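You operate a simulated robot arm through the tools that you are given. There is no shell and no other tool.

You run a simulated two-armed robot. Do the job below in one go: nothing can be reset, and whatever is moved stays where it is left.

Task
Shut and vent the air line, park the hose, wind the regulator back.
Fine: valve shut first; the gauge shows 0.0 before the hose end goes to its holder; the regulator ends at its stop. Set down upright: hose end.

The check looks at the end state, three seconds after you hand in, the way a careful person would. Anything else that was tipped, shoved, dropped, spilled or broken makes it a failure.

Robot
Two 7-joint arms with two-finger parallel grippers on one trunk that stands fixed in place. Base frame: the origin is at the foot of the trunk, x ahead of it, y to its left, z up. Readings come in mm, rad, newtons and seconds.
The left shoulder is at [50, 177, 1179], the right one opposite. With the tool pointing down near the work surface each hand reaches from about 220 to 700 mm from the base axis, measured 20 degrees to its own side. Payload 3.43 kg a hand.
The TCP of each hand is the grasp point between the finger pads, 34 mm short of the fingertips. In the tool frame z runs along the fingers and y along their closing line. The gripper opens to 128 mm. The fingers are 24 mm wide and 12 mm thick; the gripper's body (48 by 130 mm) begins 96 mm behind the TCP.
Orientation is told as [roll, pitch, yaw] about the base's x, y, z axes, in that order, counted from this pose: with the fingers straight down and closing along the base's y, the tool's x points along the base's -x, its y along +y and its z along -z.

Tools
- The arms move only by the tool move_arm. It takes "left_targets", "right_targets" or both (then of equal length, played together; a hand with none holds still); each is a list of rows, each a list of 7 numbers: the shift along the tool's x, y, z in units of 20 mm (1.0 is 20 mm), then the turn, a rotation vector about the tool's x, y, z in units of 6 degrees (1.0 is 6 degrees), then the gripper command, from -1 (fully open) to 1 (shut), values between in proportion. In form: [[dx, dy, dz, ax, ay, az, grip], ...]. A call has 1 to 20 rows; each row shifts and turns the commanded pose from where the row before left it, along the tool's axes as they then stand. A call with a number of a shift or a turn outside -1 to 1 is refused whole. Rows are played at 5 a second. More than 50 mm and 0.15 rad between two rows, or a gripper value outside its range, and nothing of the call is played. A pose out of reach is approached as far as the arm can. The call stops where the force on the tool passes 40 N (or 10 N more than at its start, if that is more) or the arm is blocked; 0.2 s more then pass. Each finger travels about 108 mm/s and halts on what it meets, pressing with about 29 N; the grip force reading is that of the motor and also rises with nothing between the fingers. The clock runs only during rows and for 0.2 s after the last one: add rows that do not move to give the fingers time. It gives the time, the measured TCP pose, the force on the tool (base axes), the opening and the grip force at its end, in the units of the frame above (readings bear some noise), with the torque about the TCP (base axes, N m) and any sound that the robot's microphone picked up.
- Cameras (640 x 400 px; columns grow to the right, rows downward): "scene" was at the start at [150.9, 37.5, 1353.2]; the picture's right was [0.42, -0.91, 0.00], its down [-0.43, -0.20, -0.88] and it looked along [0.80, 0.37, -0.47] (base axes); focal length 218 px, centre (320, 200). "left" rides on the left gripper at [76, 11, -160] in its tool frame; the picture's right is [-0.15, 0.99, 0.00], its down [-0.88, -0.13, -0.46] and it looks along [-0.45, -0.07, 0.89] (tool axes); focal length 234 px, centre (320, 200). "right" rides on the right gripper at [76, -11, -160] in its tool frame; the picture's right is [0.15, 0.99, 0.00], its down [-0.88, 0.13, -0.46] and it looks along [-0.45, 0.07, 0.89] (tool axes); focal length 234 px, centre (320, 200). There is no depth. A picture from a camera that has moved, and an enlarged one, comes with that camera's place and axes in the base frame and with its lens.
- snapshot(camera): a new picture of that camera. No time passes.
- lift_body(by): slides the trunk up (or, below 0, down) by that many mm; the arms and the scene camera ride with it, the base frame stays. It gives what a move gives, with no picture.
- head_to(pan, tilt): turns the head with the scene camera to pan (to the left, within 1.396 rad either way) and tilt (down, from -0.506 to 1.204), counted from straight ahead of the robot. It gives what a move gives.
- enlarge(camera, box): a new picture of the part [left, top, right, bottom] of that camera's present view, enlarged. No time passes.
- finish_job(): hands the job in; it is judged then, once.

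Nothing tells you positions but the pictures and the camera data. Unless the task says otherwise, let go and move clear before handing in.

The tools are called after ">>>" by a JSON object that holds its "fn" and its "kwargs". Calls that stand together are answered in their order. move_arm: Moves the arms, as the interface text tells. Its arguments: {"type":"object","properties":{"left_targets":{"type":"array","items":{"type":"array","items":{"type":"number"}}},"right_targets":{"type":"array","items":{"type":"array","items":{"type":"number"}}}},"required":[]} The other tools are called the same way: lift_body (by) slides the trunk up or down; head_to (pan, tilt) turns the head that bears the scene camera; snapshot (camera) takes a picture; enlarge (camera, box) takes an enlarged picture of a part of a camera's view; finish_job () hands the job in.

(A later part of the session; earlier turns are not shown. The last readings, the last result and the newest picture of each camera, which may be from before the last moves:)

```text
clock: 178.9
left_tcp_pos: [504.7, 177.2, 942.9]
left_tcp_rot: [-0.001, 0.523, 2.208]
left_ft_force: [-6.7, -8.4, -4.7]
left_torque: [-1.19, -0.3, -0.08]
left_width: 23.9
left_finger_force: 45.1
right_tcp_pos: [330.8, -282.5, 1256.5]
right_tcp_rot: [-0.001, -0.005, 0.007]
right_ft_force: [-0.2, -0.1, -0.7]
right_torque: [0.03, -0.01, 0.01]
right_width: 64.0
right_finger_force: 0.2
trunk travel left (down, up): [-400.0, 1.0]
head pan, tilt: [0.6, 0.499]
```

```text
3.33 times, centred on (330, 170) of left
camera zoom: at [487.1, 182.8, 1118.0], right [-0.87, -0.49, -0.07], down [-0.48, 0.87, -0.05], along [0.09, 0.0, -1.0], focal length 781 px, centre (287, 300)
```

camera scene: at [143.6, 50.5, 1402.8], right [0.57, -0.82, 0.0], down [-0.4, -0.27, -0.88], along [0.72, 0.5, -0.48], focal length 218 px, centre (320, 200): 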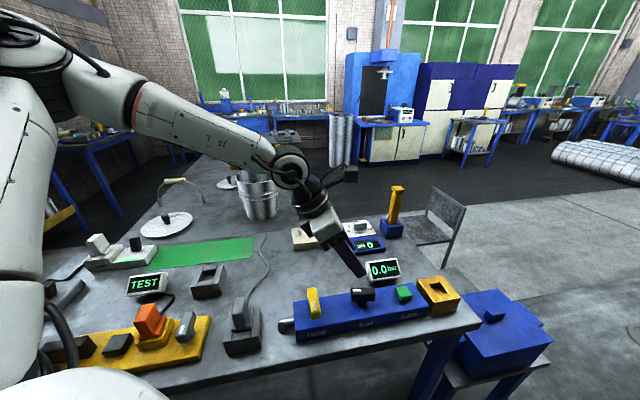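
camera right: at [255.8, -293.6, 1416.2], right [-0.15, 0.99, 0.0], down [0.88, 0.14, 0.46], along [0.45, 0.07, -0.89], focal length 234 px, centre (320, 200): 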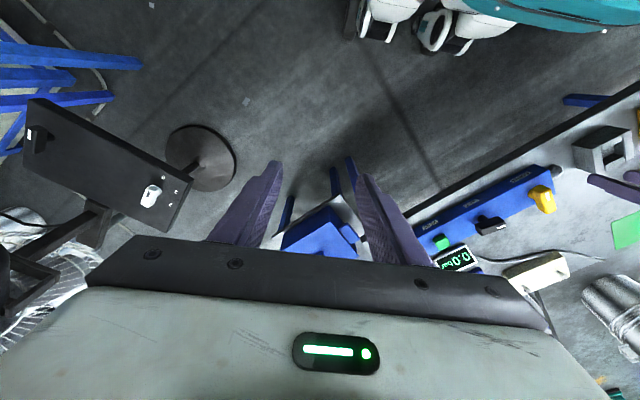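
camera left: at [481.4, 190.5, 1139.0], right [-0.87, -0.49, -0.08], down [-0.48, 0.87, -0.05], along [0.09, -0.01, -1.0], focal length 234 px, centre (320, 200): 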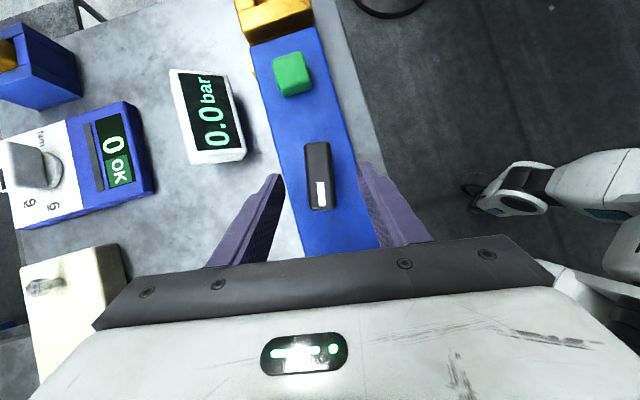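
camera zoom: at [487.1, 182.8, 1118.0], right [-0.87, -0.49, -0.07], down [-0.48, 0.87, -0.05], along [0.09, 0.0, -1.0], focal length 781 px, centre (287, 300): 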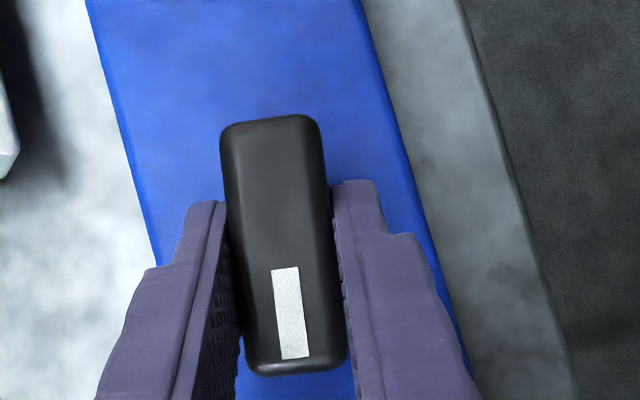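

Gripped. Now a gentle counter-clockwise turn about the knob's axis, to feel which way it is free.

>>> {"fn": "move_arm", "kwargs": {"left_targets": [[0, 0.03, 0, 0, 0, 0, 1], [0, 0.024, 0, 0.25, 0, -0.433, 1], [0, 0.024, 0, 0.25, 0, -0.433, 1], [0, 0.024, 0, 0.25, 0, -0.433, 1]]}}

>>> {"fn": "enlarge", "kwargs": {"camera": "left", "box": [250, 110, 410, 230]}}

```text
clock: 179.9
left_tcp_pos: [503.0, 175.1, 942.6]
left_tcp_rot: [-0.002, 0.524, 2.365]
left_ft_force: [-8.6, -11.6, -5.1]
left_torque: [-0.03, 0.37, -0.11]
left_width: 23.8
left_finger_force: 44.4
right_tcp_pos: [330.5, -282.7, 1257.0]
right_tcp_rot: [-0.002, -0.005, 0.007]
right_ft_force: [-0.1, -0.3, -0.1]
right_torque: [-0.02, 0.0, 0.0]
right_width: 64.1
right_finger_force: 0.1
trunk travel left (down, up): [-400.0, 1.0]
head pan, tilt: [0.6, 0.499]
```

```text
3.33 times, centred on (330, 170) of left
camera zoom: at [485.5, 178.8, 1118.1], right [-0.78, -0.62, -0.08], down [-0.62, 0.79, -0.04], along [0.09, 0.01, -1.0], focal length 781 px, centre (287, 300)
```

zoom: 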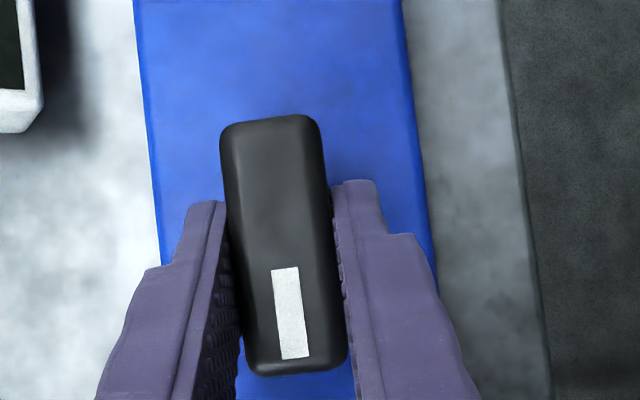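

It turns freely counter-clockwise. I'll continue in 18° steps, watching the force, torque and reach.

>>> {"fn": "move_arm", "kwargs": {"left_targets": [[0, 0.06, 0, 0, 0, 0, 1], [0, 0.047, 0, 0.5, 0, -0.866, 1], [0, 0.047, 0, 0.5, 0, -0.866, 1], [0, 0.047, 0, 0.5, 0, -0.866, 1]]}}

```text
clock: 180.9
left_tcp_pos: [501.5, 172.9, 943.0]
left_tcp_rot: [-0.002, 0.524, 2.68]
left_ft_force: [-1.9, -6.1, -1.6]
left_torque: [0.18, 1.33, -0.08]
left_width: 23.6
left_finger_force: 45.0
right_tcp_pos: [332.1, -282.9, 1257.1]
right_tcp_rot: [-0.004, -0.004, 0.009]
right_ft_force: [0.0, -0.4, 0.4]
right_torque: [-0.02, -0.01, 0.0]
right_width: 63.6
right_finger_force: 0.1
trunk travel left (down, up): [-400.0, 1.0]
head pan, tilt: [0.6, 0.499]
```

>>> {"fn": "move_arm", "kwargs": {"left_targets": [[0, 0.02, 0, 0, 0, 0, 1], [0, 0.047, 0, 0.5, 0, -0.866, 1], [0, 0.047, 0, 0.5, 0, -0.866, 1], [0, 0.047, 0, 0.5, 0, -0.866, 1]]}}

>>> {"fn": "enlarge", "kwargs": {"camera": "left", "box": [250, 110, 410, 230]}}

```text
clock: 181.9
left_tcp_pos: [500.1, 170.8, 943.3]
left_tcp_rot: [-0.002, 0.525, 2.994]
left_ft_force: [-0.5, -5.1, 0.9]
left_torque: [-0.14, 1.27, -0.06]
left_width: 24.2
left_finger_force: 44.8
right_tcp_pos: [332.7, -282.8, 1256.8]
right_tcp_rot: [-0.003, -0.005, 0.009]
right_ft_force: [0.5, 0.5, -0.1]
right_torque: [-0.01, -0.01, 0.0]
right_width: 64.1
right_finger_force: 0.1
trunk travel left (down, up): [-400.0, 1.0]
head pan, tilt: [0.6, 0.499]
```

```text
3.33 times, centred on (330, 170) of left
camera zoom: at [485.4, 163.4, 1118.3], right [-0.27, -0.96, -0.07], down [-0.96, 0.27, -0.05], along [0.07, 0.06, -1.0], focal length 781 px, centre (287, 300)
```

zoom: 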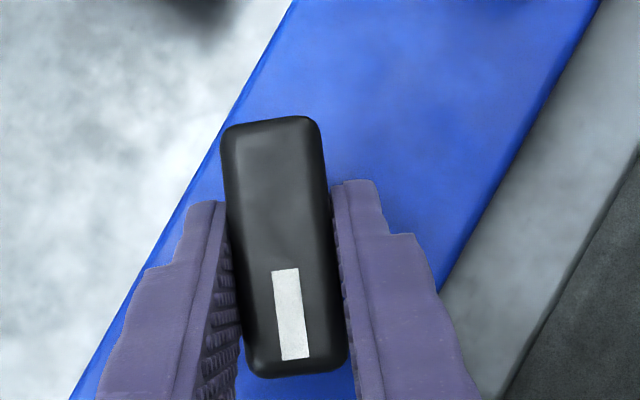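

>>> {"fn": "move_arm", "kwargs": {"left_targets": [[0, 0.047, 0, 0.5, 0, -0.866, 1], [0, 0.047, 0, 0.5, 0, -0.866, 1], [0, 0.047, 0, 0.5, 0, -0.866, 1]]}}

>>> {"fn": "move_arm", "kwargs": {"left_targets": [[0, 0.047, 0, 0.5, 0, -0.866, 1], [0, 0.047, 0, 0.5, 0, -0.866, 1], [0, 0.047, 0, 0.5, 0, -0.866, 1]]}}

```text
clock: 182.6
left_tcp_pos: [501.3, 169.4, 943.1]
left_tcp_rot: [0.01, 0.523, -3.068]
left_ft_force: [17.7, -15.8, -24.0]
left_torque: [1.21, -0.96, -0.14]
left_width: 23.7
left_finger_force: 45.2
left hand out of reach, approached as far as the arm can: row 2, 3
right_tcp_pos: [335.0, -283.3, 1254.5]
right_tcp_rot: [-0.001, 0.0, 0.007]
right_ft_force: [-0.2, 0.5, 0.1]
right_torque: [-0.03, -0.02, -0.02]
right_width: 64.0
right_finger_force: 0.0
trunk travel left (down, up): [-400.0, 1.0]
head pan, tilt: [0.6, 0.499]
stopped in row 3 (left hand): the force on the tool passed its limit at 49 N (the readings are from after the stop); the commanded pose is now the measured one
```

```text
clock: 182.9
left_tcp_pos: [496.9, 169.0, 947.9]
left_tcp_rot: [0.025, 0.516, -3.013]
left_ft_force: [18.4, -16.7, -21.4]
left_torque: [1.27, -0.72, -0.17]
left_width: 24.3
left_finger_force: 45.2
left hand out of reach, approached as far as the arm can: row 1
right_tcp_pos: [336.5, -282.8, 1255.7]
right_tcp_rot: [-0.002, 0.0, 0.007]
right_ft_force: [0.3, -0.1, 0.2]
right_torque: [-0.05, -0.01, 0.0]
right_width: 63.9
right_finger_force: 0.2
trunk travel left (down, up): [-400.0, 1.0]
head pan, tilt: [0.6, 0.499]
stopped in row 1 (left hand): the force on the tool passed its limit at 52 N (the readings are from after the stop); the commanded pose is now the measured one
```

The hand ran out of its own range at about 187° (the knob itself still turns freely). I'll let go, lift, and re-grip from the opposite wrist orientation to keep turning.

>>> {"fn": "move_arm", "kwargs": {"left_targets": [[0, 0, 0, 0, 0, 0, 0.5], [0, 0, 0, 0, 0, 0, 0.0], [0, 0, 0, 0, 0, 0, 0.0], [0.5, 0, -0.866, 0, 0, 0, 0.0], [0.5, 0, -0.866, 0, 0, 0, 0.0], [0.5, 0, -0.866, 0, 0, 0, 0.0], [0.5, 0, -0.866, 0, 0, 0, 0.0]]}}

>>> {"fn": "snapshot", "kwargs": {"camera": "left"}}

>>> {"fn": "snapshot", "kwargs": {"camera": "scene"}}

```text
clock: 184.5
left_tcp_pos: [493.9, 170.6, 1029.1]
left_tcp_rot: [0.023, 0.52, -3.006]
left_ft_force: [-0.2, -0.6, 0.1]
left_torque: [0.01, 0.01, 0.03]
left_width: 64.1
left_finger_force: 0.0
right_tcp_pos: [331.3, -283.1, 1257.3]
right_tcp_rot: [0.0, -0.004, 0.008]
right_ft_force: [-0.3, 1.8, -0.2]
right_torque: [-0.01, 0.01, -0.02]
right_width: 64.3
right_finger_force: 0.1
trunk travel left (down, up): [-400.0, 1.0]
head pan, tilt: [0.6, 0.499]
```

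```text
taken
camera left: at [482.2, 163.7, 1205.7], right [0.0, -1.0, -0.05], down [-1.0, 0.01, -0.04], along [0.04, 0.05, -1.0], focal length 234 px, centre (320, 200)
```

left: 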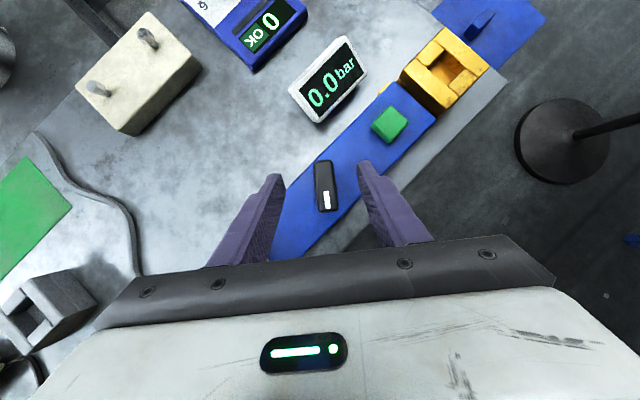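

```text
taken
camera scene: at [143.0, 50.8, 1402.8], right [0.57, -0.82, 0.0], down [-0.39, -0.27, -0.88], along [0.72, 0.5, -0.48], focal length 218 px, centre (320, 200)
```

scene: 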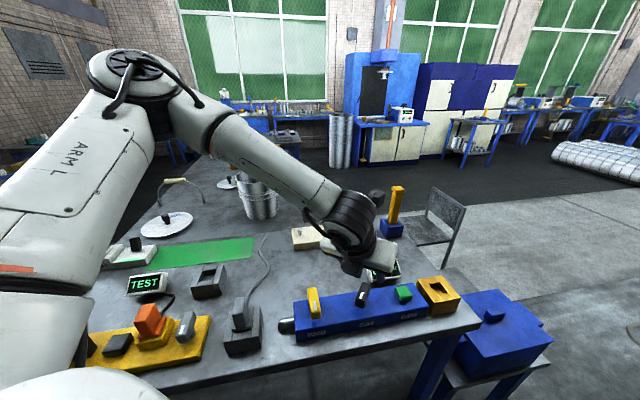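

The knob has turned about 60° so far. To continue, I'll spin the hand 180° about its own finger axis, high above the bench, and re-grip.

>>> {"fn": "move_arm", "kwargs": {"left_targets": [[0, 0, 0, 0, 0, 1, 0.0], [0, 0, 0, 0, 0, 1, 0.0], [0, 0, 0, 0, 0, 1, 0.0], [0, 0, 0, 0, 0, 1, 0.0], [0, 0, 0, 0, 0, 1, 0.0], [0, 0, 0, 0, 0, 1, 0.0], [0, 0, 0, 0, 0, 1, 0.0], [0, 0, 0, 0, 0, 1, 0.0], [0, 0, 0, 0, 0, 1, 0.0], [0, 0, 0, 0, 0, 1, 0.0], [0, 0, 0, 0, 0, 1, 0.0], [0, 0, 0, 0, 0, 1, 0.0], [0, 0, 0, 0, 0, 1, 0.0], [0, 0, 0, 0, 0, 1, 0.0], [0, 0, 0, 0, 0, 1, 0.0]]}}

>>> {"fn": "move_arm", "kwargs": {"left_targets": [[0, 0, 0, 0, 0, 1, 0.0], [0, 0, 0, 0, 0, 1, 0.0], [0, 0, 0, 0, 0, 1, 0.0], [0, 0, 0, 0, 0, 1, 0.0], [0, 0, 0, 0, 0, 1, 0.0], [0, 0, 0, 0, 0, 1, 0.0], [0, 0, 0, 0, 0, 1, 0.0], [0, 0, 0, 0, 0, 1, 0.0], [0, 0, 0, 0, 0, 1, 0.0], [0, 0, 0, 0, 0, 1, 0.0], [0, 0, 0, 0, 0, 1, 0.0], [0, 0, 0, 0, 0, 1, 0.0], [0, 0, 0, 0, 0, 1, 0.0], [0, 0, 0, 0, 0, 1, 0.0], [0, 0, 0, 0, 0, 1, 0.0]]}}

>>> {"fn": "snapshot", "kwargs": {"camera": "left"}}

```text
clock: 187.7
left_tcp_pos: [494.7, 171.9, 1030.8]
left_tcp_rot: [-0.519, 0.018, 1.693]
left_ft_force: [-0.1, 0.2, -0.3]
left_torque: [-0.03, 0.0, -0.01]
left_width: 63.9
left_finger_force: 0.1
right_tcp_pos: [331.4, -282.0, 1256.8]
right_tcp_rot: [-0.004, -0.004, 0.009]
right_ft_force: [0.2, -0.8, 0.0]
right_torque: [0.01, -0.02, 0.03]
right_width: 64.0
right_finger_force: 0.2
trunk travel left (down, up): [-400.0, 1.0]
head pan, tilt: [0.6, 0.499]
```

```text
clock: 190.9
left_tcp_pos: [495.3, 173.2, 1030.3]
left_tcp_rot: [-0.023, -0.519, 0.133]
left_ft_force: [0.1, -0.7, 0.0]
left_torque: [0.04, -0.01, 0.02]
left_width: 63.9
left_finger_force: 0.0
right_tcp_pos: [330.8, -281.6, 1256.6]
right_tcp_rot: [-0.003, -0.004, 0.009]
right_ft_force: [-0.2, -0.1, 0.1]
right_torque: [-0.01, 0.04, -0.01]
right_width: 64.0
right_finger_force: 0.0
trunk travel left (down, up): [-400.0, 1.0]
head pan, tilt: [0.6, 0.499]
```

```text
taken
camera left: at [349.1, 169.6, 1130.8], right [0.01, 1.0, 0.05], down [0.55, -0.05, 0.83], along [0.84, 0.02, -0.55], focal length 234 px, centre (320, 200)
```

left: 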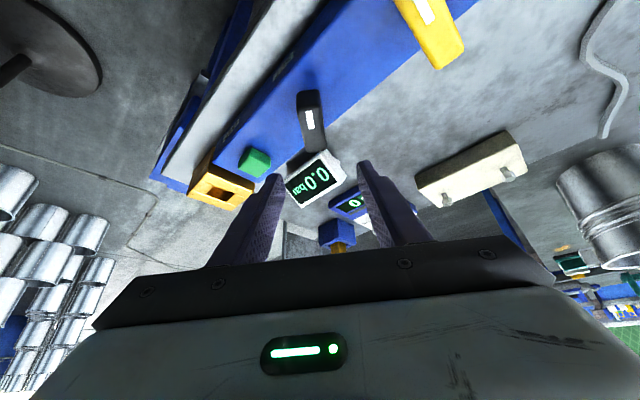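

The hand is now turned half round (yaw 8°, leaning toward the robot) with no trouble. I'll bring it down over SET again and check the alignment.

>>> {"fn": "move_arm", "kwargs": {"left_targets": [[0.37, -0.06, 0.843, 0, 0, 0, 0.0], [0.37, -0.06, 0.843, 0, 0, 0, 0.0], [0.37, -0.06, 0.843, 0, 0, 0, 0.0]]}}

>>> {"fn": "snapshot", "kwargs": {"camera": "left"}}

>>> {"fn": "enlarge", "kwargs": {"camera": "scene", "box": [310, 240, 410, 340]}}

```text
clock: 191.7
left_tcp_pos: [499.9, 166.4, 974.7]
left_tcp_rot: [-0.024, -0.518, 0.137]
left_ft_force: [0.2, 0.1, 0.2]
left_torque: [0.01, -0.02, -0.01]
left_width: 64.2
left_finger_force: 0.0
right_tcp_pos: [331.5, -281.9, 1257.3]
right_tcp_rot: [-0.003, -0.004, 0.008]
right_ft_force: [-0.4, 0.5, 0.1]
right_torque: [-0.02, -0.01, 0.0]
right_width: 64.2
right_finger_force: 0.2
trunk travel left (down, up): [-400.0, 1.0]
head pan, tilt: [0.6, 0.499]
```

```text
taken
camera left: at [354.7, 164.5, 1075.2], right [0.0, 1.0, 0.05], down [0.55, -0.05, 0.83], along [0.84, 0.03, -0.55], focal length 234 px, centre (320, 200)
```

left: 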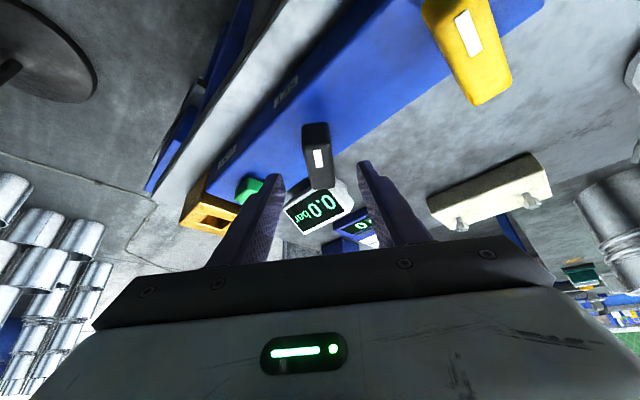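

```text
4.00 times, centred on (360, 290) of scene
camera zoom: at [143.5, 51.1, 1402.8], right [0.57, -0.82, 0.0], down [-0.4, -0.27, -0.88], along [0.72, 0.5, -0.48], focal length 871 px, centre (160, -160)
```

zoom: 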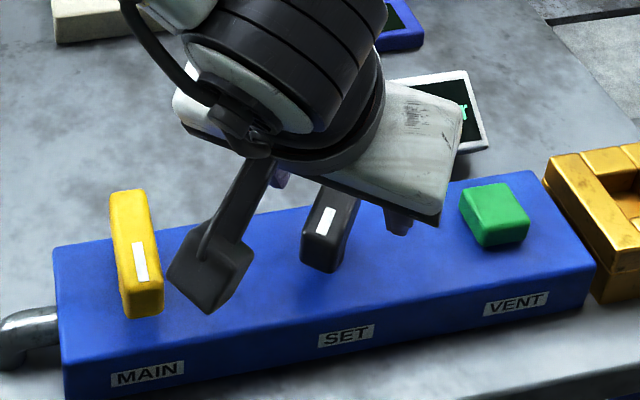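

>>> {"fn": "move_arm", "kwargs": {"left_targets": [[0.355, 0.095, 0.737, 0, 0, 0, 0.0], [0.355, 0.095, 0.737, 0, 0, 0, 0.0], [0, 0, 0, 0, 0, 0, 0.0]]}}

>>> {"fn": "enlarge", "kwargs": {"camera": "left", "box": [230, 110, 410, 230]}}

>>> {"fn": "enlarge", "kwargs": {"camera": "scene", "box": [310, 240, 410, 340]}}

```text
clock: 192.5
left_tcp_pos: [500.5, 177.3, 946.9]
left_tcp_rot: [-0.026, -0.518, 0.137]
left_ft_force: [0.2, 0.7, -0.6]
left_torque: [0.02, 0.02, 0.05]
left_width: 63.8
left_finger_force: 0.1
left hand out of reach, approached as far as the arm can: row 2
right_tcp_pos: [331.2, -281.6, 1257.7]
right_tcp_rot: [-0.003, -0.004, 0.01]
right_ft_force: [-1.3, 0.2, 0.4]
right_torque: [0.01, -0.01, 0.0]
right_width: 63.9
right_finger_force: 0.0
trunk travel left (down, up): [-400.0, 1.0]
head pan, tilt: [0.6, 0.499]
```

```text
3.33 times, centred on (320, 170) of left
camera zoom: at [356.3, 173.6, 1047.1], right [0.01, 1.0, 0.05], down [0.55, -0.04, 0.83], along [0.84, 0.02, -0.55], focal length 781 px, centre (320, 300)
```

zoom: 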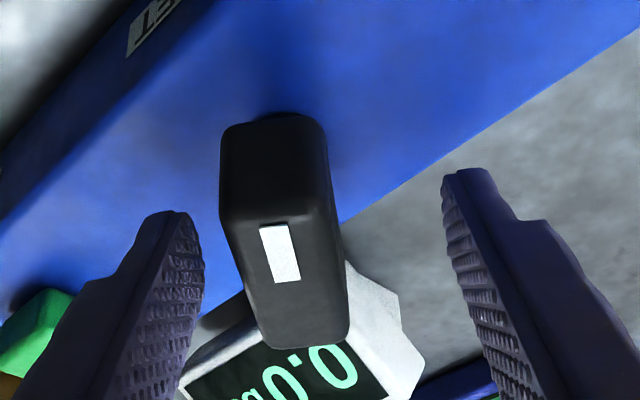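

```text
4.00 times, centred on (360, 290) of scene
camera zoom: at [143.3, 50.9, 1402.8], right [0.57, -0.82, 0.0], down [-0.4, -0.27, -0.88], along [0.72, 0.5, -0.48], focal length 871 px, centre (160, -160)
```

zoom: 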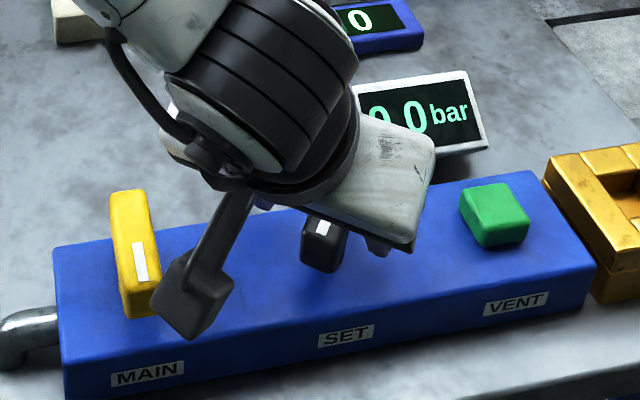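

From this side the wrist is at its limit close to the bench. A lower shoulder should help, so I'll raise the hand, bring it nearly upright, and lower the trunk by 120 mm.

>>> {"fn": "move_arm", "kwargs": {"left_targets": [[-0.496, 0, -0.868, 0, 0, 0, 0.0], [-0.496, 0, -0.868, 0, 0, 0, 0.0], [-0.496, 0, -0.868, 0, 0, 0, 0.0], [-0.496, 0, -0.868, 0, 0, 0, 0.0], [-0.496, 0, -0.868, 0, 0, 0, 0.0], [-0.496, 0, -0.868, 0, 0, 0, 0.0], [-0.496, 0, -0.868, 0, 0, 0, 0.0], [-0.496, 0, -0.868, 0, 0, 0, 0.0], [0, 0, 0, 0, 1, 0, 0.0], [0, 0, 0, 0, 1, 0, 0.0], [0, 0, 0, 0, 1, 0, 0.0], [0, 0, 0, 0, 1, 0, 0.0]]}}

```text
clock: 195.1
left_tcp_pos: [499.8, 180.2, 1106.1]
left_tcp_rot: [-0.02, -0.098, 0.125]
left_ft_force: [0.1, 0.1, -0.5]
left_torque: [-0.03, 0.03, 0.0]
left_width: 63.9
left_finger_force: 0.0
right_tcp_pos: [332.7, -282.3, 1257.4]
right_tcp_rot: [-0.004, -0.005, 0.009]
right_ft_force: [-0.3, 0.4, 0.9]
right_torque: [-0.01, 0.02, 0.01]
right_width: 64.1
right_finger_force: 0.1
trunk travel left (down, up): [-400.0, 1.0]
head pan, tilt: [0.6, 0.499]
```

>>> {"fn": "lift_body", "kwargs": {"by": -110}}

>>> {"fn": "snapshot", "kwargs": {"camera": "left"}}

>>> {"fn": "snapshot", "kwargs": {"camera": "scene"}}

```text
clock: 196.6
left_tcp_pos: [500.1, 179.9, 995.8]
left_tcp_rot: [-0.02, -0.099, 0.125]
left_ft_force: [-0.2, -0.6, 0.3]
left_torque: [-0.02, 0.03, 0.01]
left_width: 64.2
left_finger_force: 0.0
right_tcp_pos: [331.4, -282.2, 1147.4]
right_tcp_rot: [-0.001, -0.002, 0.008]
right_ft_force: [0.4, 0.2, 0.2]
right_torque: [0.02, 0.02, 0.0]
right_width: 64.0
right_finger_force: 0.1
trunk travel left (down, up): [-290.0, 111.0]
head pan, tilt: [0.6, 0.499]
```

```text
taken
camera left: at [407.7, 184.4, 1146.4], right [0.02, 1.0, -0.01], down [0.84, -0.02, 0.54], along [0.54, -0.02, -0.84], focal length 234 px, centre (320, 200)
```

left: 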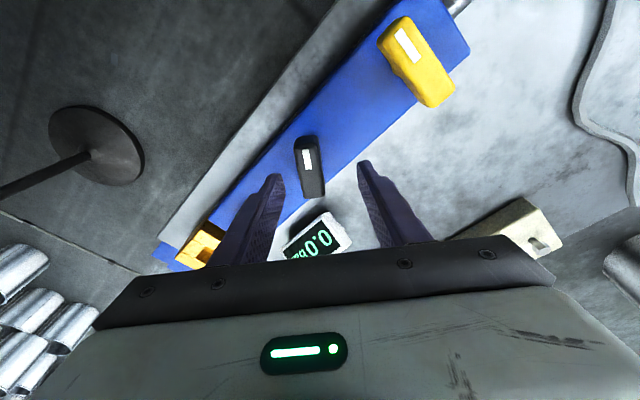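

```text
taken
camera scene: at [143.0, 51.0, 1292.9], right [0.57, -0.82, 0.0], down [-0.39, -0.27, -0.88], along [0.72, 0.5, -0.48], focal length 218 px, centre (320, 200)
```

scene: 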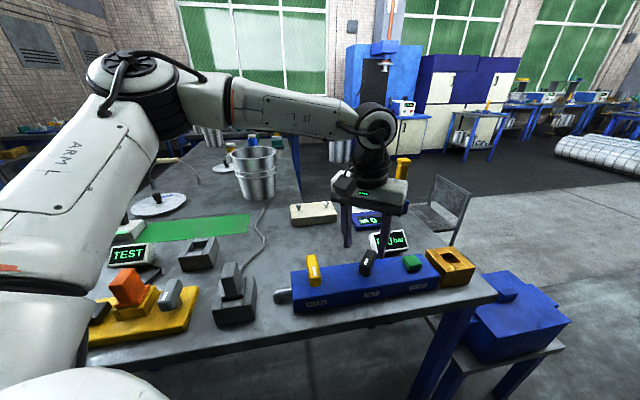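

>>> {"fn": "move_arm", "kwargs": {"left_targets": [[-0.135, -0.45, 0.2, 0, 0, 0, 0.0], [-0.135, -0.025, 0.64, 0, 0, 0, 0.0], [0, 0, 0.44, 0, 0, 0, 0.0]]}}

>>> {"fn": "enlarge", "kwargs": {"camera": "left", "box": [230, 110, 410, 230]}}

```text
clock: 197.4
left_tcp_pos: [508.6, 171.5, 971.0]
left_tcp_rot: [-0.02, -0.102, 0.125]
left_ft_force: [0.2, -1.3, -1.2]
left_torque: [-0.02, -0.04, 0.01]
left_width: 64.0
left_finger_force: 0.0
right_tcp_pos: [331.9, -282.2, 1147.4]
right_tcp_rot: [-0.004, -0.004, 0.008]
right_ft_force: [0.2, 1.1, -0.7]
right_torque: [0.0, 0.06, 0.01]
right_width: 64.1
right_finger_force: 0.0
trunk travel left (down, up): [-290.0, 111.0]
head pan, tilt: [0.6, 0.499]
```

```text
3.33 times, centred on (320, 170) of left
camera zoom: at [417.4, 175.9, 1121.2], right [0.02, 1.0, -0.01], down [0.84, -0.02, 0.54], along [0.54, -0.02, -0.84], focal length 781 px, centre (320, 300)
```

zoom: 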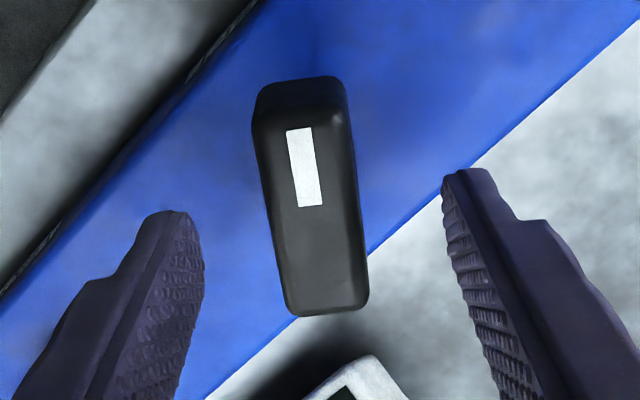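

>>> {"fn": "move_arm", "kwargs": {"left_targets": [[0.064, 0.0, 0.647, 0, 0, 0, 0.0], [0.064, 0.0, 0.647, 0, 0, 0, 0.0], [0, 0, 0, 0, 0, 0, 0.0]]}}

>>> {"fn": "enlarge", "kwargs": {"camera": "left", "box": [230, 110, 410, 230]}}

```text
clock: 198.2
left_tcp_pos: [508.6, 171.4, 945.6]
left_tcp_rot: [-0.02, -0.1, 0.127]
left_ft_force: [0.6, 0.5, 1.0]
left_torque: [0.02, 0.01, 0.0]
left_width: 64.1
left_finger_force: 0.2
right_tcp_pos: [332.8, -282.2, 1147.3]
right_tcp_rot: [-0.001, -0.003, 0.007]
right_ft_force: [-0.3, -0.3, 0.7]
right_torque: [0.03, -0.01, 0.02]
right_width: 64.2
right_finger_force: 0.0
trunk travel left (down, up): [-290.0, 111.0]
head pan, tilt: [0.6, 0.499]
```

```text
3.33 times, centred on (320, 170) of left
camera zoom: at [416.7, 176.1, 1095.0], right [0.02, 1.0, -0.01], down [0.84, -0.02, 0.54], along [0.54, -0.02, -0.84], focal length 781 px, centre (320, 300)
```

zoom: 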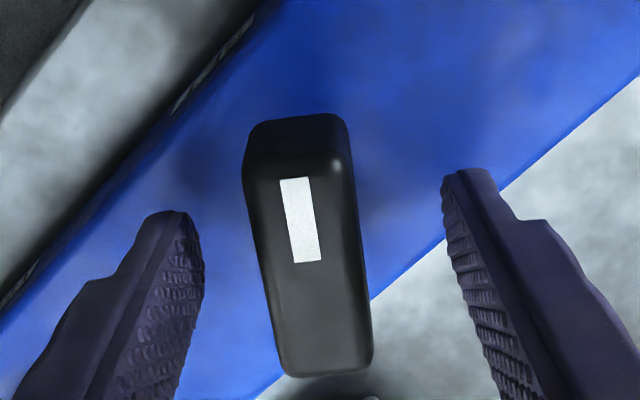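

The lowered trunk solved it. A 2 mm shift, then close on the bar.

>>> {"fn": "move_arm", "kwargs": {"left_targets": [[0, -0.1, 0, 0, 0, 0, 0.0], [0, 0, 0, 0, 0, 0, 0.4], [0, 0, 0, 0, 0, 0, 1], [0, 0, 0, 0, 0, 0, 1], [0, 0, 0, 0, 0, 0, 1]]}}

>>> {"fn": "enlarge", "kwargs": {"camera": "left", "box": [230, 110, 410, 230]}}

```text
clock: 199.4
left_tcp_pos: [508.7, 171.1, 945.8]
left_tcp_rot: [-0.016, -0.098, 0.126]
left_ft_force: [0.1, 3.6, 3.1]
left_torque: [1.5, 0.64, 0.01]
left_width: 24.0
left_finger_force: 45.2
right_tcp_pos: [332.0, -281.4, 1147.8]
right_tcp_rot: [-0.003, -0.003, 0.01]
right_ft_force: [0.7, 0.2, -0.3]
right_torque: [0.01, -0.01, 0.03]
right_width: 63.8
right_finger_force: 0.0
trunk travel left (down, up): [-290.0, 111.0]
head pan, tilt: [0.6, 0.499]
```

```text
3.33 times, centred on (320, 170) of left
camera zoom: at [417.0, 174.1, 1095.7], right [0.02, 1.0, 0.0], down [0.84, -0.02, 0.54], along [0.54, -0.01, -0.84], focal length 781 px, centre (320, 300)
```

zoom: 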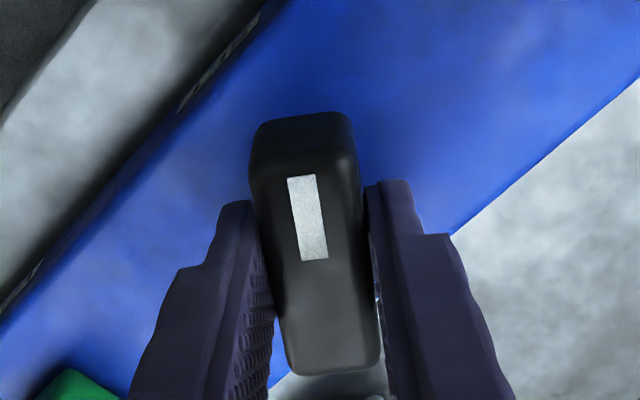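

Gripped again at yaw 7°. Continuing counter-clockwise in 18° steps about the finger axis.

>>> {"fn": "move_arm", "kwargs": {"left_targets": [[0, 0, 0, 0, 0, -1, 1], [0, 0, 0, 0, 0, -1, 1], [0, 0, 0, 0, 0, -1, 1]]}}

>>> {"fn": "move_arm", "kwargs": {"left_targets": [[0, 0, 0, 0, 0, -1, 1], [0, 0, 0, 0, 0, -1, 1], [0, 0, 0, 0, 0, -1, 1]]}}

```text
clock: 200.2
left_tcp_pos: [508.8, 168.6, 946.2]
left_tcp_rot: [-0.046, -0.089, 0.445]
left_ft_force: [-6.8, 9.5, 3.5]
left_torque: [2.09, -0.62, 0.01]
left_width: 24.7
left_finger_force: 44.9
right_tcp_pos: [330.9, -281.4, 1147.5]
right_tcp_rot: [-0.002, -0.002, 0.009]
right_ft_force: [1.1, 0.2, -0.6]
right_torque: [0.0, 0.05, -0.03]
right_width: 63.8
right_finger_force: 0.1
trunk travel left (down, up): [-290.0, 111.0]
head pan, tilt: [0.6, 0.499]
```

```text
clock: 201.0
left_tcp_pos: [508.2, 169.2, 944.6]
left_tcp_rot: [-0.071, -0.072, 0.757]
left_ft_force: [-5.4, 7.7, 0.3]
left_torque: [2.08, 0.07, 0.04]
left_width: 25.8
left_finger_force: 44.8
right_tcp_pos: [331.3, -282.1, 1147.6]
right_tcp_rot: [-0.003, -0.002, 0.009]
right_ft_force: [0.2, -0.2, 0.6]
right_torque: [-0.01, 0.01, -0.03]
right_width: 63.8
right_finger_force: 0.0
trunk travel left (down, up): [-290.0, 111.0]
head pan, tilt: [0.6, 0.499]
```

It turns freely. The lean is starting to skew the grip, so I'll straighten the hand to vertical while holding, then continue.

>>> {"fn": "move_arm", "kwargs": {"left_targets": [[0, 0, 0, -0.34, 0.345, 0, 1], [0, 0, 0, -0.34, 0.345, 0, 1], [0, 0, 0, 0, 0, -1, 1], [0, 0, 0, 0, 0, -1, 1]]}}

>>> {"fn": "enlarge", "kwargs": {"camera": "left", "box": [230, 110, 410, 230]}}

```text
clock: 201.8
left_tcp_pos: [507.8, 168.6, 946.2]
left_tcp_rot: [-0.023, 0.006, 0.853]
left_ft_force: [14.5, -10.2, -9.6]
left_torque: [0.6, 0.57, -1.14]
left_width: 25.6
left_finger_force: 44.8
left hand out of reach, approached as far as the arm can: row 2
right_tcp_pos: [335.0, -281.5, 1146.7]
right_tcp_rot: [-0.003, -0.004, 0.005]
right_ft_force: [-0.2, 0.4, 0.1]
right_torque: [-0.03, -0.03, -0.01]
right_width: 64.1
right_finger_force: 0.1
trunk travel left (down, up): [-290.0, 111.0]
head pan, tilt: [0.6, 0.499]
stopped in row 4 (left hand): the force on the tool passed its limit at 40 N (the readings are from after the stop); the commanded pose is now the measured one
```

```text
3.33 times, centred on (320, 170) of left
camera zoom: at [447.6, 124.1, 1104.9], right [-0.65, 0.76, -0.02], down [0.67, 0.59, 0.45], along [0.36, 0.28, -0.89], focal length 781 px, centre (320, 300)
```

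zoom: 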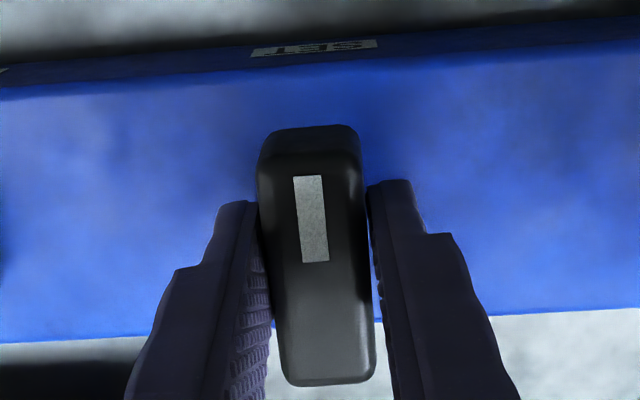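

The bar now stands square across the body with its mark to the front, and the turning torque has risen (−1.1 N·m). This looks like the stop, 98° counter-clockwise from where it was. I'll relieve the side load and press slightly more to confirm.

>>> {"fn": "move_arm", "kwargs": {"left_targets": [[0, -0.05, 0.03, 0, 0, 0, 1], [0, 0, 0, 0, 0, -0.3, 1], [0, 0, 0, 0, 0, 0, 1]]}}

>>> {"fn": "enlarge", "kwargs": {"camera": "left", "box": [230, 110, 410, 230]}}

>>> {"fn": "enlarge", "kwargs": {"camera": "scene", "box": [290, 230, 430, 330]}}

```text
clock: 202.6
left_tcp_pos: [506.3, 168.6, 945.8]
left_tcp_rot: [-0.026, 0.006, 0.89]
left_ft_force: [18.6, -17.2, -11.3]
left_torque: [1.45, 0.0, -1.5]
left_width: 26.4
left_finger_force: 44.6
right_tcp_pos: [334.0, -283.8, 1146.0]
right_tcp_rot: [-0.001, -0.002, 0.008]
right_ft_force: [-0.3, 0.9, 0.6]
right_torque: [-0.02, 0.03, 0.03]
right_width: 64.0
right_finger_force: 0.1
trunk travel left (down, up): [-290.0, 111.0]
head pan, tilt: [0.6, 0.499]
```

```text
3.33 times, centred on (320, 170) of left
camera zoom: at [448.9, 122.1, 1105.0], right [-0.68, 0.74, -0.03], down [0.65, 0.61, 0.45], along [0.35, 0.29, -0.89], focal length 781 px, centre (320, 300)
```

zoom: 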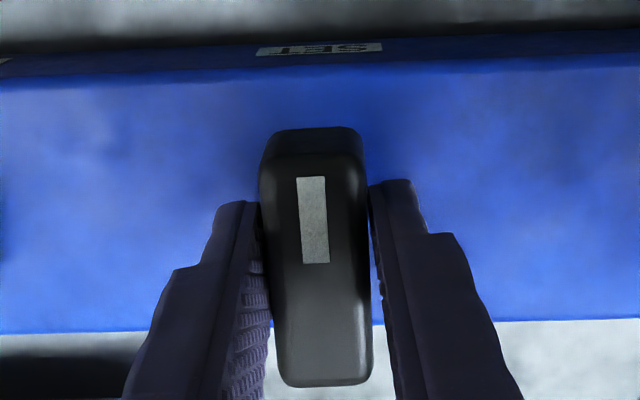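

```text
4.00 times, centred on (360, 280) of scene
camera zoom: at [146.1, 49.2, 1292.4], right [0.57, -0.82, 0.0], down [-0.4, -0.27, -0.88], along [0.72, 0.5, -0.48], focal length 871 px, centre (160, -120)
```

zoom: 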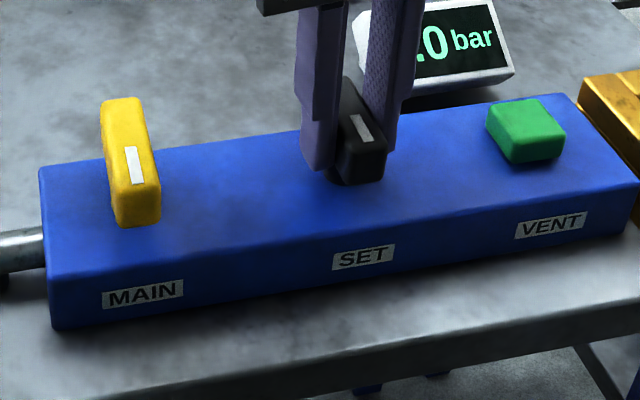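

The hand turned further but the bar did not: it is firmly on its stop, square across the body. I'll relieve the side load, then open without turning back.

>>> {"fn": "move_arm", "kwargs": {"left_targets": [[0, -0.1, 0.03, 0, 0, 0, 1], [0, 0, 0, 0, 0, 0, 1]]}}

```text
clock: 203.2
left_tcp_pos: [507.4, 169.0, 946.7]
left_tcp_rot: [-0.027, 0.006, 0.89]
left_ft_force: [18.4, -18.1, -6.9]
left_torque: [1.18, 0.15, -1.48]
left_width: 26.4
left_finger_force: 44.9
left hand out of reach, approached as far as the arm can: row 1
right_tcp_pos: [333.5, -284.5, 1146.6]
right_tcp_rot: [-0.001, 0.0, 0.008]
right_ft_force: [-0.5, -0.1, 0.1]
right_torque: [-0.03, -0.02, 0.0]
right_width: 64.0
right_finger_force: 0.2
trunk travel left (down, up): [-290.0, 111.0]
head pan, tilt: [0.6, 0.499]
```

The remaining push acts toward the stop, so opening is safe. I'll open and lift clear.

>>> {"fn": "move_arm", "kwargs": {"left_targets": [[0, 0, 0, 0, 0, 0, 0.2], [0, 0, 0, 0, 0, 0, 0.0], [0, 0, 0, 0, 0, 0, 0.0], [0, 0, -1, 0, 0, 0, 0.0], [0, 0, -1, 0, 0, 0, 0.0], [0, 0, -1, 0, 0, 0, 0.0], [0, 0, -1, 0, 0, 0, 0.0]]}}

>>> {"fn": "snapshot", "kwargs": {"camera": "left"}}

>>> {"fn": "enlarge", "kwargs": {"camera": "scene", "box": [290, 230, 430, 330]}}

```text
clock: 204.8
left_tcp_pos: [502.4, 172.4, 1026.2]
left_tcp_rot: [-0.02, 0.008, 0.891]
left_ft_force: [-0.1, -0.9, -0.2]
left_torque: [0.03, -0.02, 0.01]
left_width: 63.7
left_finger_force: 0.0
right_tcp_pos: [331.9, -282.1, 1147.2]
right_tcp_rot: [-0.001, -0.004, 0.006]
right_ft_force: [-0.2, 0.1, -0.1]
right_torque: [0.01, -0.03, -0.01]
right_width: 63.8
right_finger_force: 0.0
trunk travel left (down, up): [-290.0, 111.0]
head pan, tilt: [0.6, 0.499]
```

```text
taken
camera left: at [445.3, 125.2, 1185.3], right [-0.68, 0.74, -0.02], down [0.65, 0.61, 0.45], along [0.35, 0.29, -0.89], focal length 234 px, centre (320, 200)
```

left: 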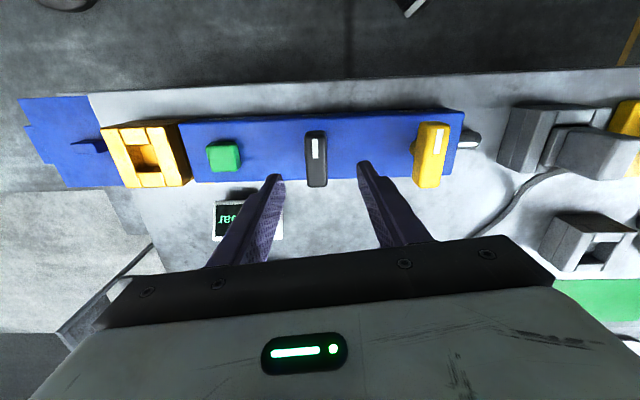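

```text
4.00 times, centred on (360, 280) of scene
camera zoom: at [143.2, 50.9, 1292.8], right [0.57, -0.82, 0.0], down [-0.39, -0.27, -0.88], along [0.72, 0.5, -0.48], focal length 871 px, centre (160, -120)
```

zoom: 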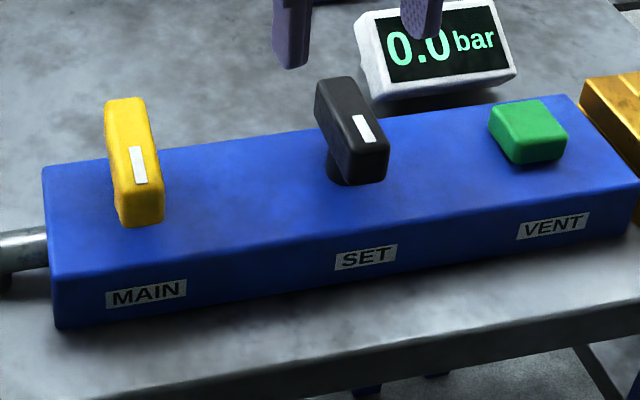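

>>> {"fn": "enlarge", "kwargs": {"camera": "left", "box": [190, 90, 470, 210]}}

```text
2.29 times, centred on (330, 150) of left
camera zoom: at [445.3, 125.2, 1185.3], right [-0.68, 0.74, -0.02], down [0.65, 0.61, 0.45], along [0.35, 0.29, -0.89], focal length 535 px, centre (297, 314)
```

zoom: 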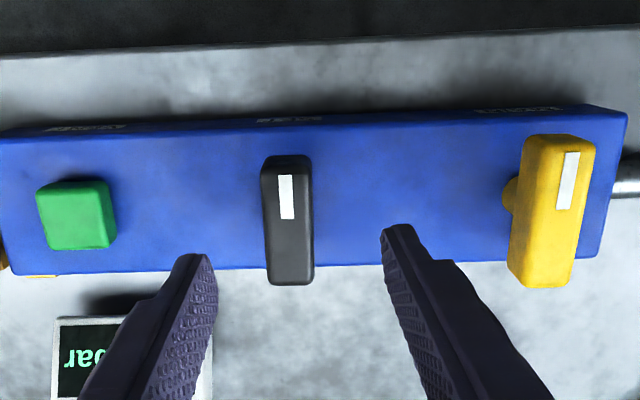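

SET sits square with its mark to the front, on the stop; MAIN is shut likewise; the gauge shows 0.0. I'll retract the left hand well clear and make a final inspection.

>>> {"fn": "move_arm", "kwargs": {"left_targets": [[0, 0, -1, 0, 0, 0, 0.0], [0, 0, -1, 0, 0, 0, 0.0], [0, 0, -1, 0, 0, 0, 0.0], [0, 0, -1, 0, 0, 0, 0.0], [0, 0, -1, 0, 0, 0, 0.0], [0, 0.9, -0.5, 0, 0, 0, 0.0], [0, 0.9, -0.5, 0, 0, 0, 0.0], [0, 0.9, 0, 0, 0, 0, 0.0], [0, 0.9, 0, 0, 0, 0, 0.0], [0, 0.9, 0, 0, 0, 0, 0.0], [0, 0.9, 0, 0, 0, 0, 0.0], [0, 0.9, 0, 0, 0, 0, 0.0], [0, 0.9, 0, 0, 0, 0, 0.0], [0, 0.9, 0, 0, 0, 0, 0.0], [0, 0.9, 0, 0, 0, 0, 0.0]]}}

>>> {"fn": "snapshot", "kwargs": {"camera": "scene"}}

>>> {"fn": "snapshot", "kwargs": {"camera": "left"}}

```text
clock: 208.0
left_tcp_pos: [356.0, 304.6, 1121.1]
left_tcp_rot: [-0.023, 0.008, 0.89]
left_ft_force: [0.1, 0.1, 0.0]
left_torque: [0.0, -0.02, 0.01]
left_width: 64.0
left_finger_force: 0.1
left hand out of reach, approached as far as the arm can: row 2, 3, 4, 5
right_tcp_pos: [331.0, -280.6, 1146.6]
right_tcp_rot: [-0.005, -0.004, 0.01]
right_ft_force: [0.9, 0.6, -0.2]
right_torque: [-0.01, 0.0, 0.0]
right_width: 63.9
right_finger_force: 0.1
trunk travel left (down, up): [-290.0, 111.0]
head pan, tilt: [0.6, 0.499]
```

```text
taken
camera scene: at [143.0, 51.1, 1292.9], right [0.57, -0.82, 0.0], down [-0.39, -0.27, -0.88], along [0.72, 0.5, -0.48], focal length 218 px, centre (320, 200)
```

scene: 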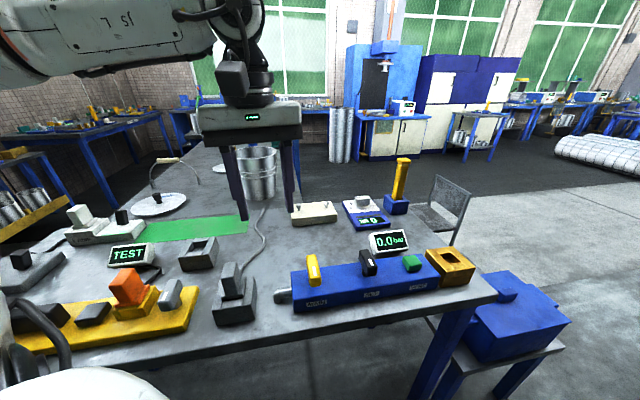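

```text
taken
camera left: at [297.8, 257.7, 1280.6], right [-0.68, 0.74, -0.02], down [0.65, 0.61, 0.45], along [0.35, 0.29, -0.89], focal length 234 px, centre (320, 200)
```

left: 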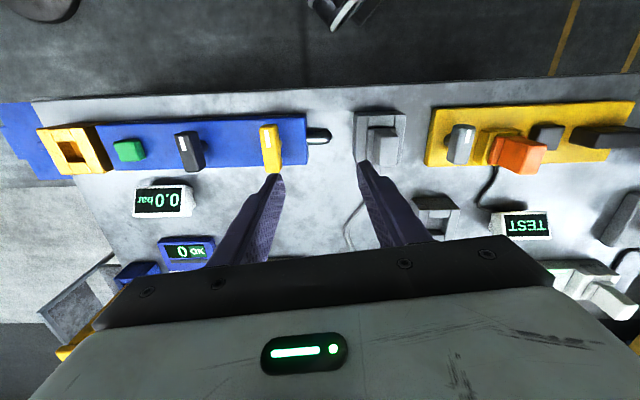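

>>> {"fn": "enlarge", "kwargs": {"camera": "scene", "box": [195, 245, 275, 335]}}

>>> {"fn": "enlarge", "kwargs": {"camera": "left", "box": [330, 90, 430, 180]}}

>>> {"fn": "enlarge", "kwargs": {"camera": "scene", "box": [270, 190, 490, 330]}}

```text
4.44 times, centred on (235, 290) of scene
camera zoom: at [143.0, 51.1, 1292.9], right [0.57, -0.82, 0.0], down [-0.39, -0.27, -0.88], along [0.72, 0.5, -0.48], focal length 968 px, centre (698, -200)
```

zoom: 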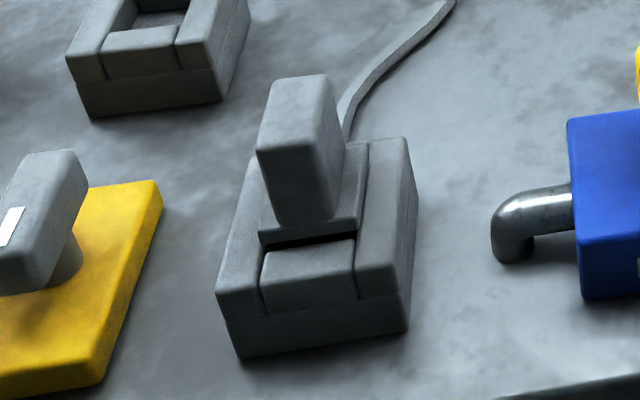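

```text
4.44 times, centred on (380, 135) of left
camera zoom: at [297.8, 257.7, 1280.6], right [-0.68, 0.74, -0.02], down [0.65, 0.61, 0.45], along [0.35, 0.29, -0.89], focal length 1041 px, centre (53, 489)
```

zoom: 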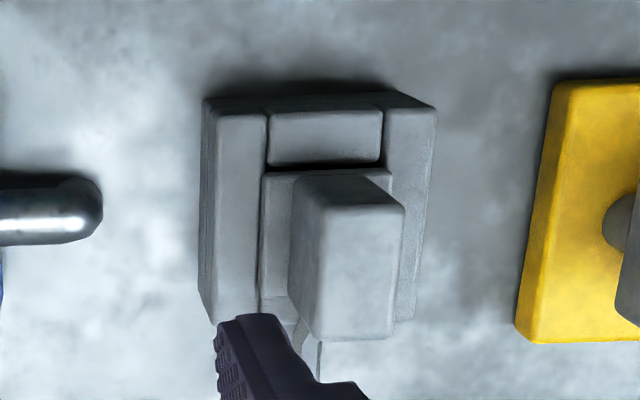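

```text
2.86 times, centred on (380, 260) of scene
camera zoom: at [143.0, 51.1, 1292.9], right [0.57, -0.82, 0.0], down [-0.39, -0.27, -0.88], along [0.72, 0.5, -0.48], focal length 622 px, centre (149, 29)
```

zoom: 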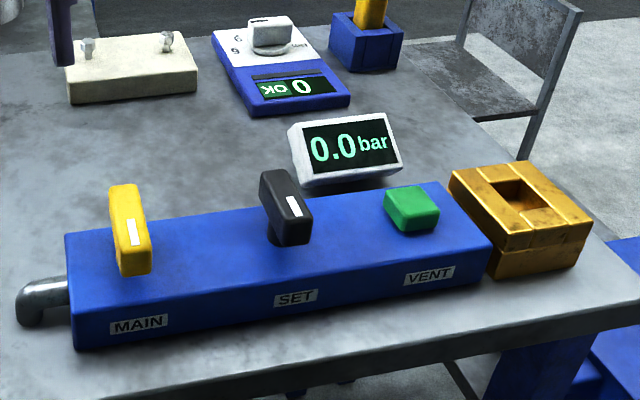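

MAIN, SET and the gauge look right. I want to be sure the plug is really down in the holder and not perched on its rim, so I'll raise the left hand and lower the trunk for a flatter view.

>>> {"fn": "move_arm", "kwargs": {"left_targets": [[0, 0, -1, 0, 0, 0, 0.0], [0, 0, -1, 0, 0, 0, 0.0], [0, 0, -1, 0, 0, 0, 0.0], [0, 0, -1, 0, 0, 0, 0.0]]}}

>>> {"fn": "lift_body", "kwargs": {"by": -200}}

>>> {"fn": "head_to", "kwargs": {"pan": 1.1, "tilt": 0.45}}

>>> {"fn": "snapshot", "kwargs": {"camera": "scene"}}

```text
clock: 209.0
left_tcp_pos: [354.1, 306.2, 1200.9]
left_tcp_rot: [-0.02, 0.005, 0.889]
left_ft_force: [-0.4, 0.1, -0.1]
left_torque: [0.01, 0.0, 0.05]
left_width: 64.1
left_finger_force: 0.0
right_tcp_pos: [331.2, -283.0, 1146.7]
right_tcp_rot: [-0.001, -0.001, 0.007]
right_ft_force: [0.3, 0.0, 0.0]
right_torque: [0.0, 0.01, 0.0]
right_width: 64.1
right_finger_force: 0.1
trunk travel left (down, up): [-290.0, 111.0]
head pan, tilt: [0.6, 0.499]
```

```text
clock: 211.2
left_tcp_pos: [354.7, 305.8, 1001.4]
left_tcp_rot: [-0.021, 0.007, 0.889]
left_ft_force: [0.0, 1.0, 0.2]
left_torque: [-0.05, 0.04, 0.0]
left_width: 64.1
left_finger_force: 0.1
right_tcp_pos: [332.5, -281.3, 946.7]
right_tcp_rot: [-0.003, -0.004, 0.01]
right_ft_force: [-0.7, -0.7, -0.3]
right_torque: [-0.01, -0.01, -0.01]
right_width: 64.2
right_finger_force: 0.1
trunk travel left (down, up): [-90.0, 311.0]
head pan, tilt: [0.6, 0.499]
```

```text
clock: 212.1
left_tcp_pos: [353.9, 306.4, 1001.2]
left_tcp_rot: [-0.021, 0.006, 0.89]
left_ft_force: [-0.6, -0.6, -0.3]
left_torque: [0.02, 0.02, 0.01]
left_width: 64.2
left_finger_force: 0.1
right_tcp_pos: [331.8, -283.3, 946.2]
right_tcp_rot: [-0.003, -0.005, 0.006]
right_ft_force: [-0.1, 0.3, 0.3]
right_torque: [-0.01, 0.02, -0.01]
right_width: 63.9
right_finger_force: 0.0
trunk travel left (down, up): [-90.0, 311.0]
head pan, tilt: [1.1, 0.45]
```

```text
taken
camera scene: at [109.9, 81.4, 1097.3], right [0.89, -0.45, 0.0], down [-0.2, -0.39, -0.9], along [0.41, 0.8, -0.44], focal length 218 px, centre (320, 200)
```

scene: 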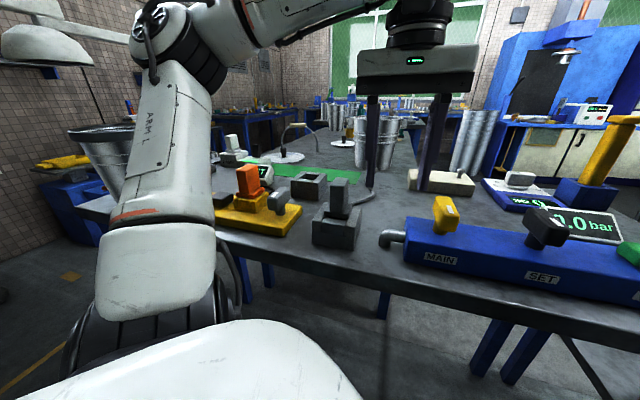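

>>> {"fn": "enlarge", "kwargs": {"camera": "scene", "box": [500, 180, 640, 280]}}

>>> {"fn": "enlarge", "kwargs": {"camera": "scene", "box": [300, 165, 370, 255]}}

>>> {"fn": "enlarge", "kwargs": {"camera": "scene", "box": [210, 155, 330, 255]}}

```text
4.00 times, centred on (570, 230) of scene
camera zoom: at [109.9, 81.4, 1097.3], right [0.89, -0.45, 0.0], down [-0.2, -0.39, -0.9], along [0.41, 0.8, -0.44], focal length 871 px, centre (-680, 80)
```

zoom: 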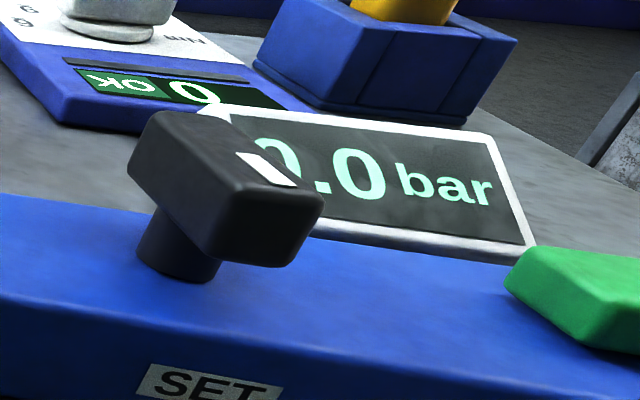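

```text
4.44 times, centred on (335, 210) of scene
camera zoom: at [109.9, 81.4, 1097.3], right [0.89, -0.45, 0.0], down [-0.2, -0.39, -0.9], along [0.41, 0.8, -0.44], focal length 968 px, centre (253, 156)
```

zoom: 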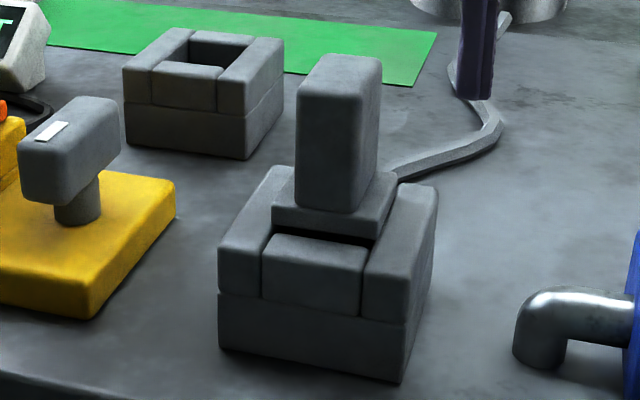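

```text
4.00 times, centred on (270, 205) of scene
camera zoom: at [109.9, 81.4, 1097.3], right [0.89, -0.45, 0.0], down [-0.2, -0.39, -0.9], along [0.41, 0.8, -0.44], focal length 871 px, centre (520, 180)
```

zoom: 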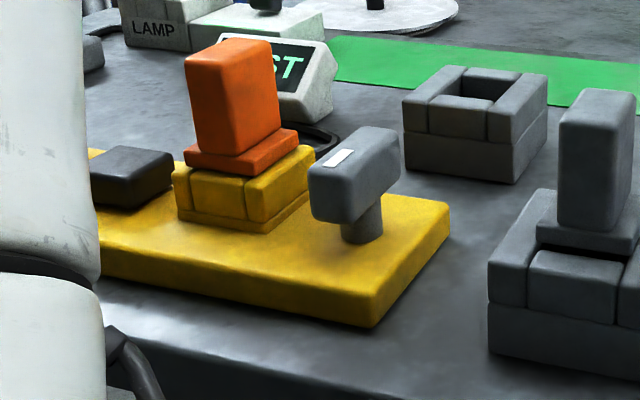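

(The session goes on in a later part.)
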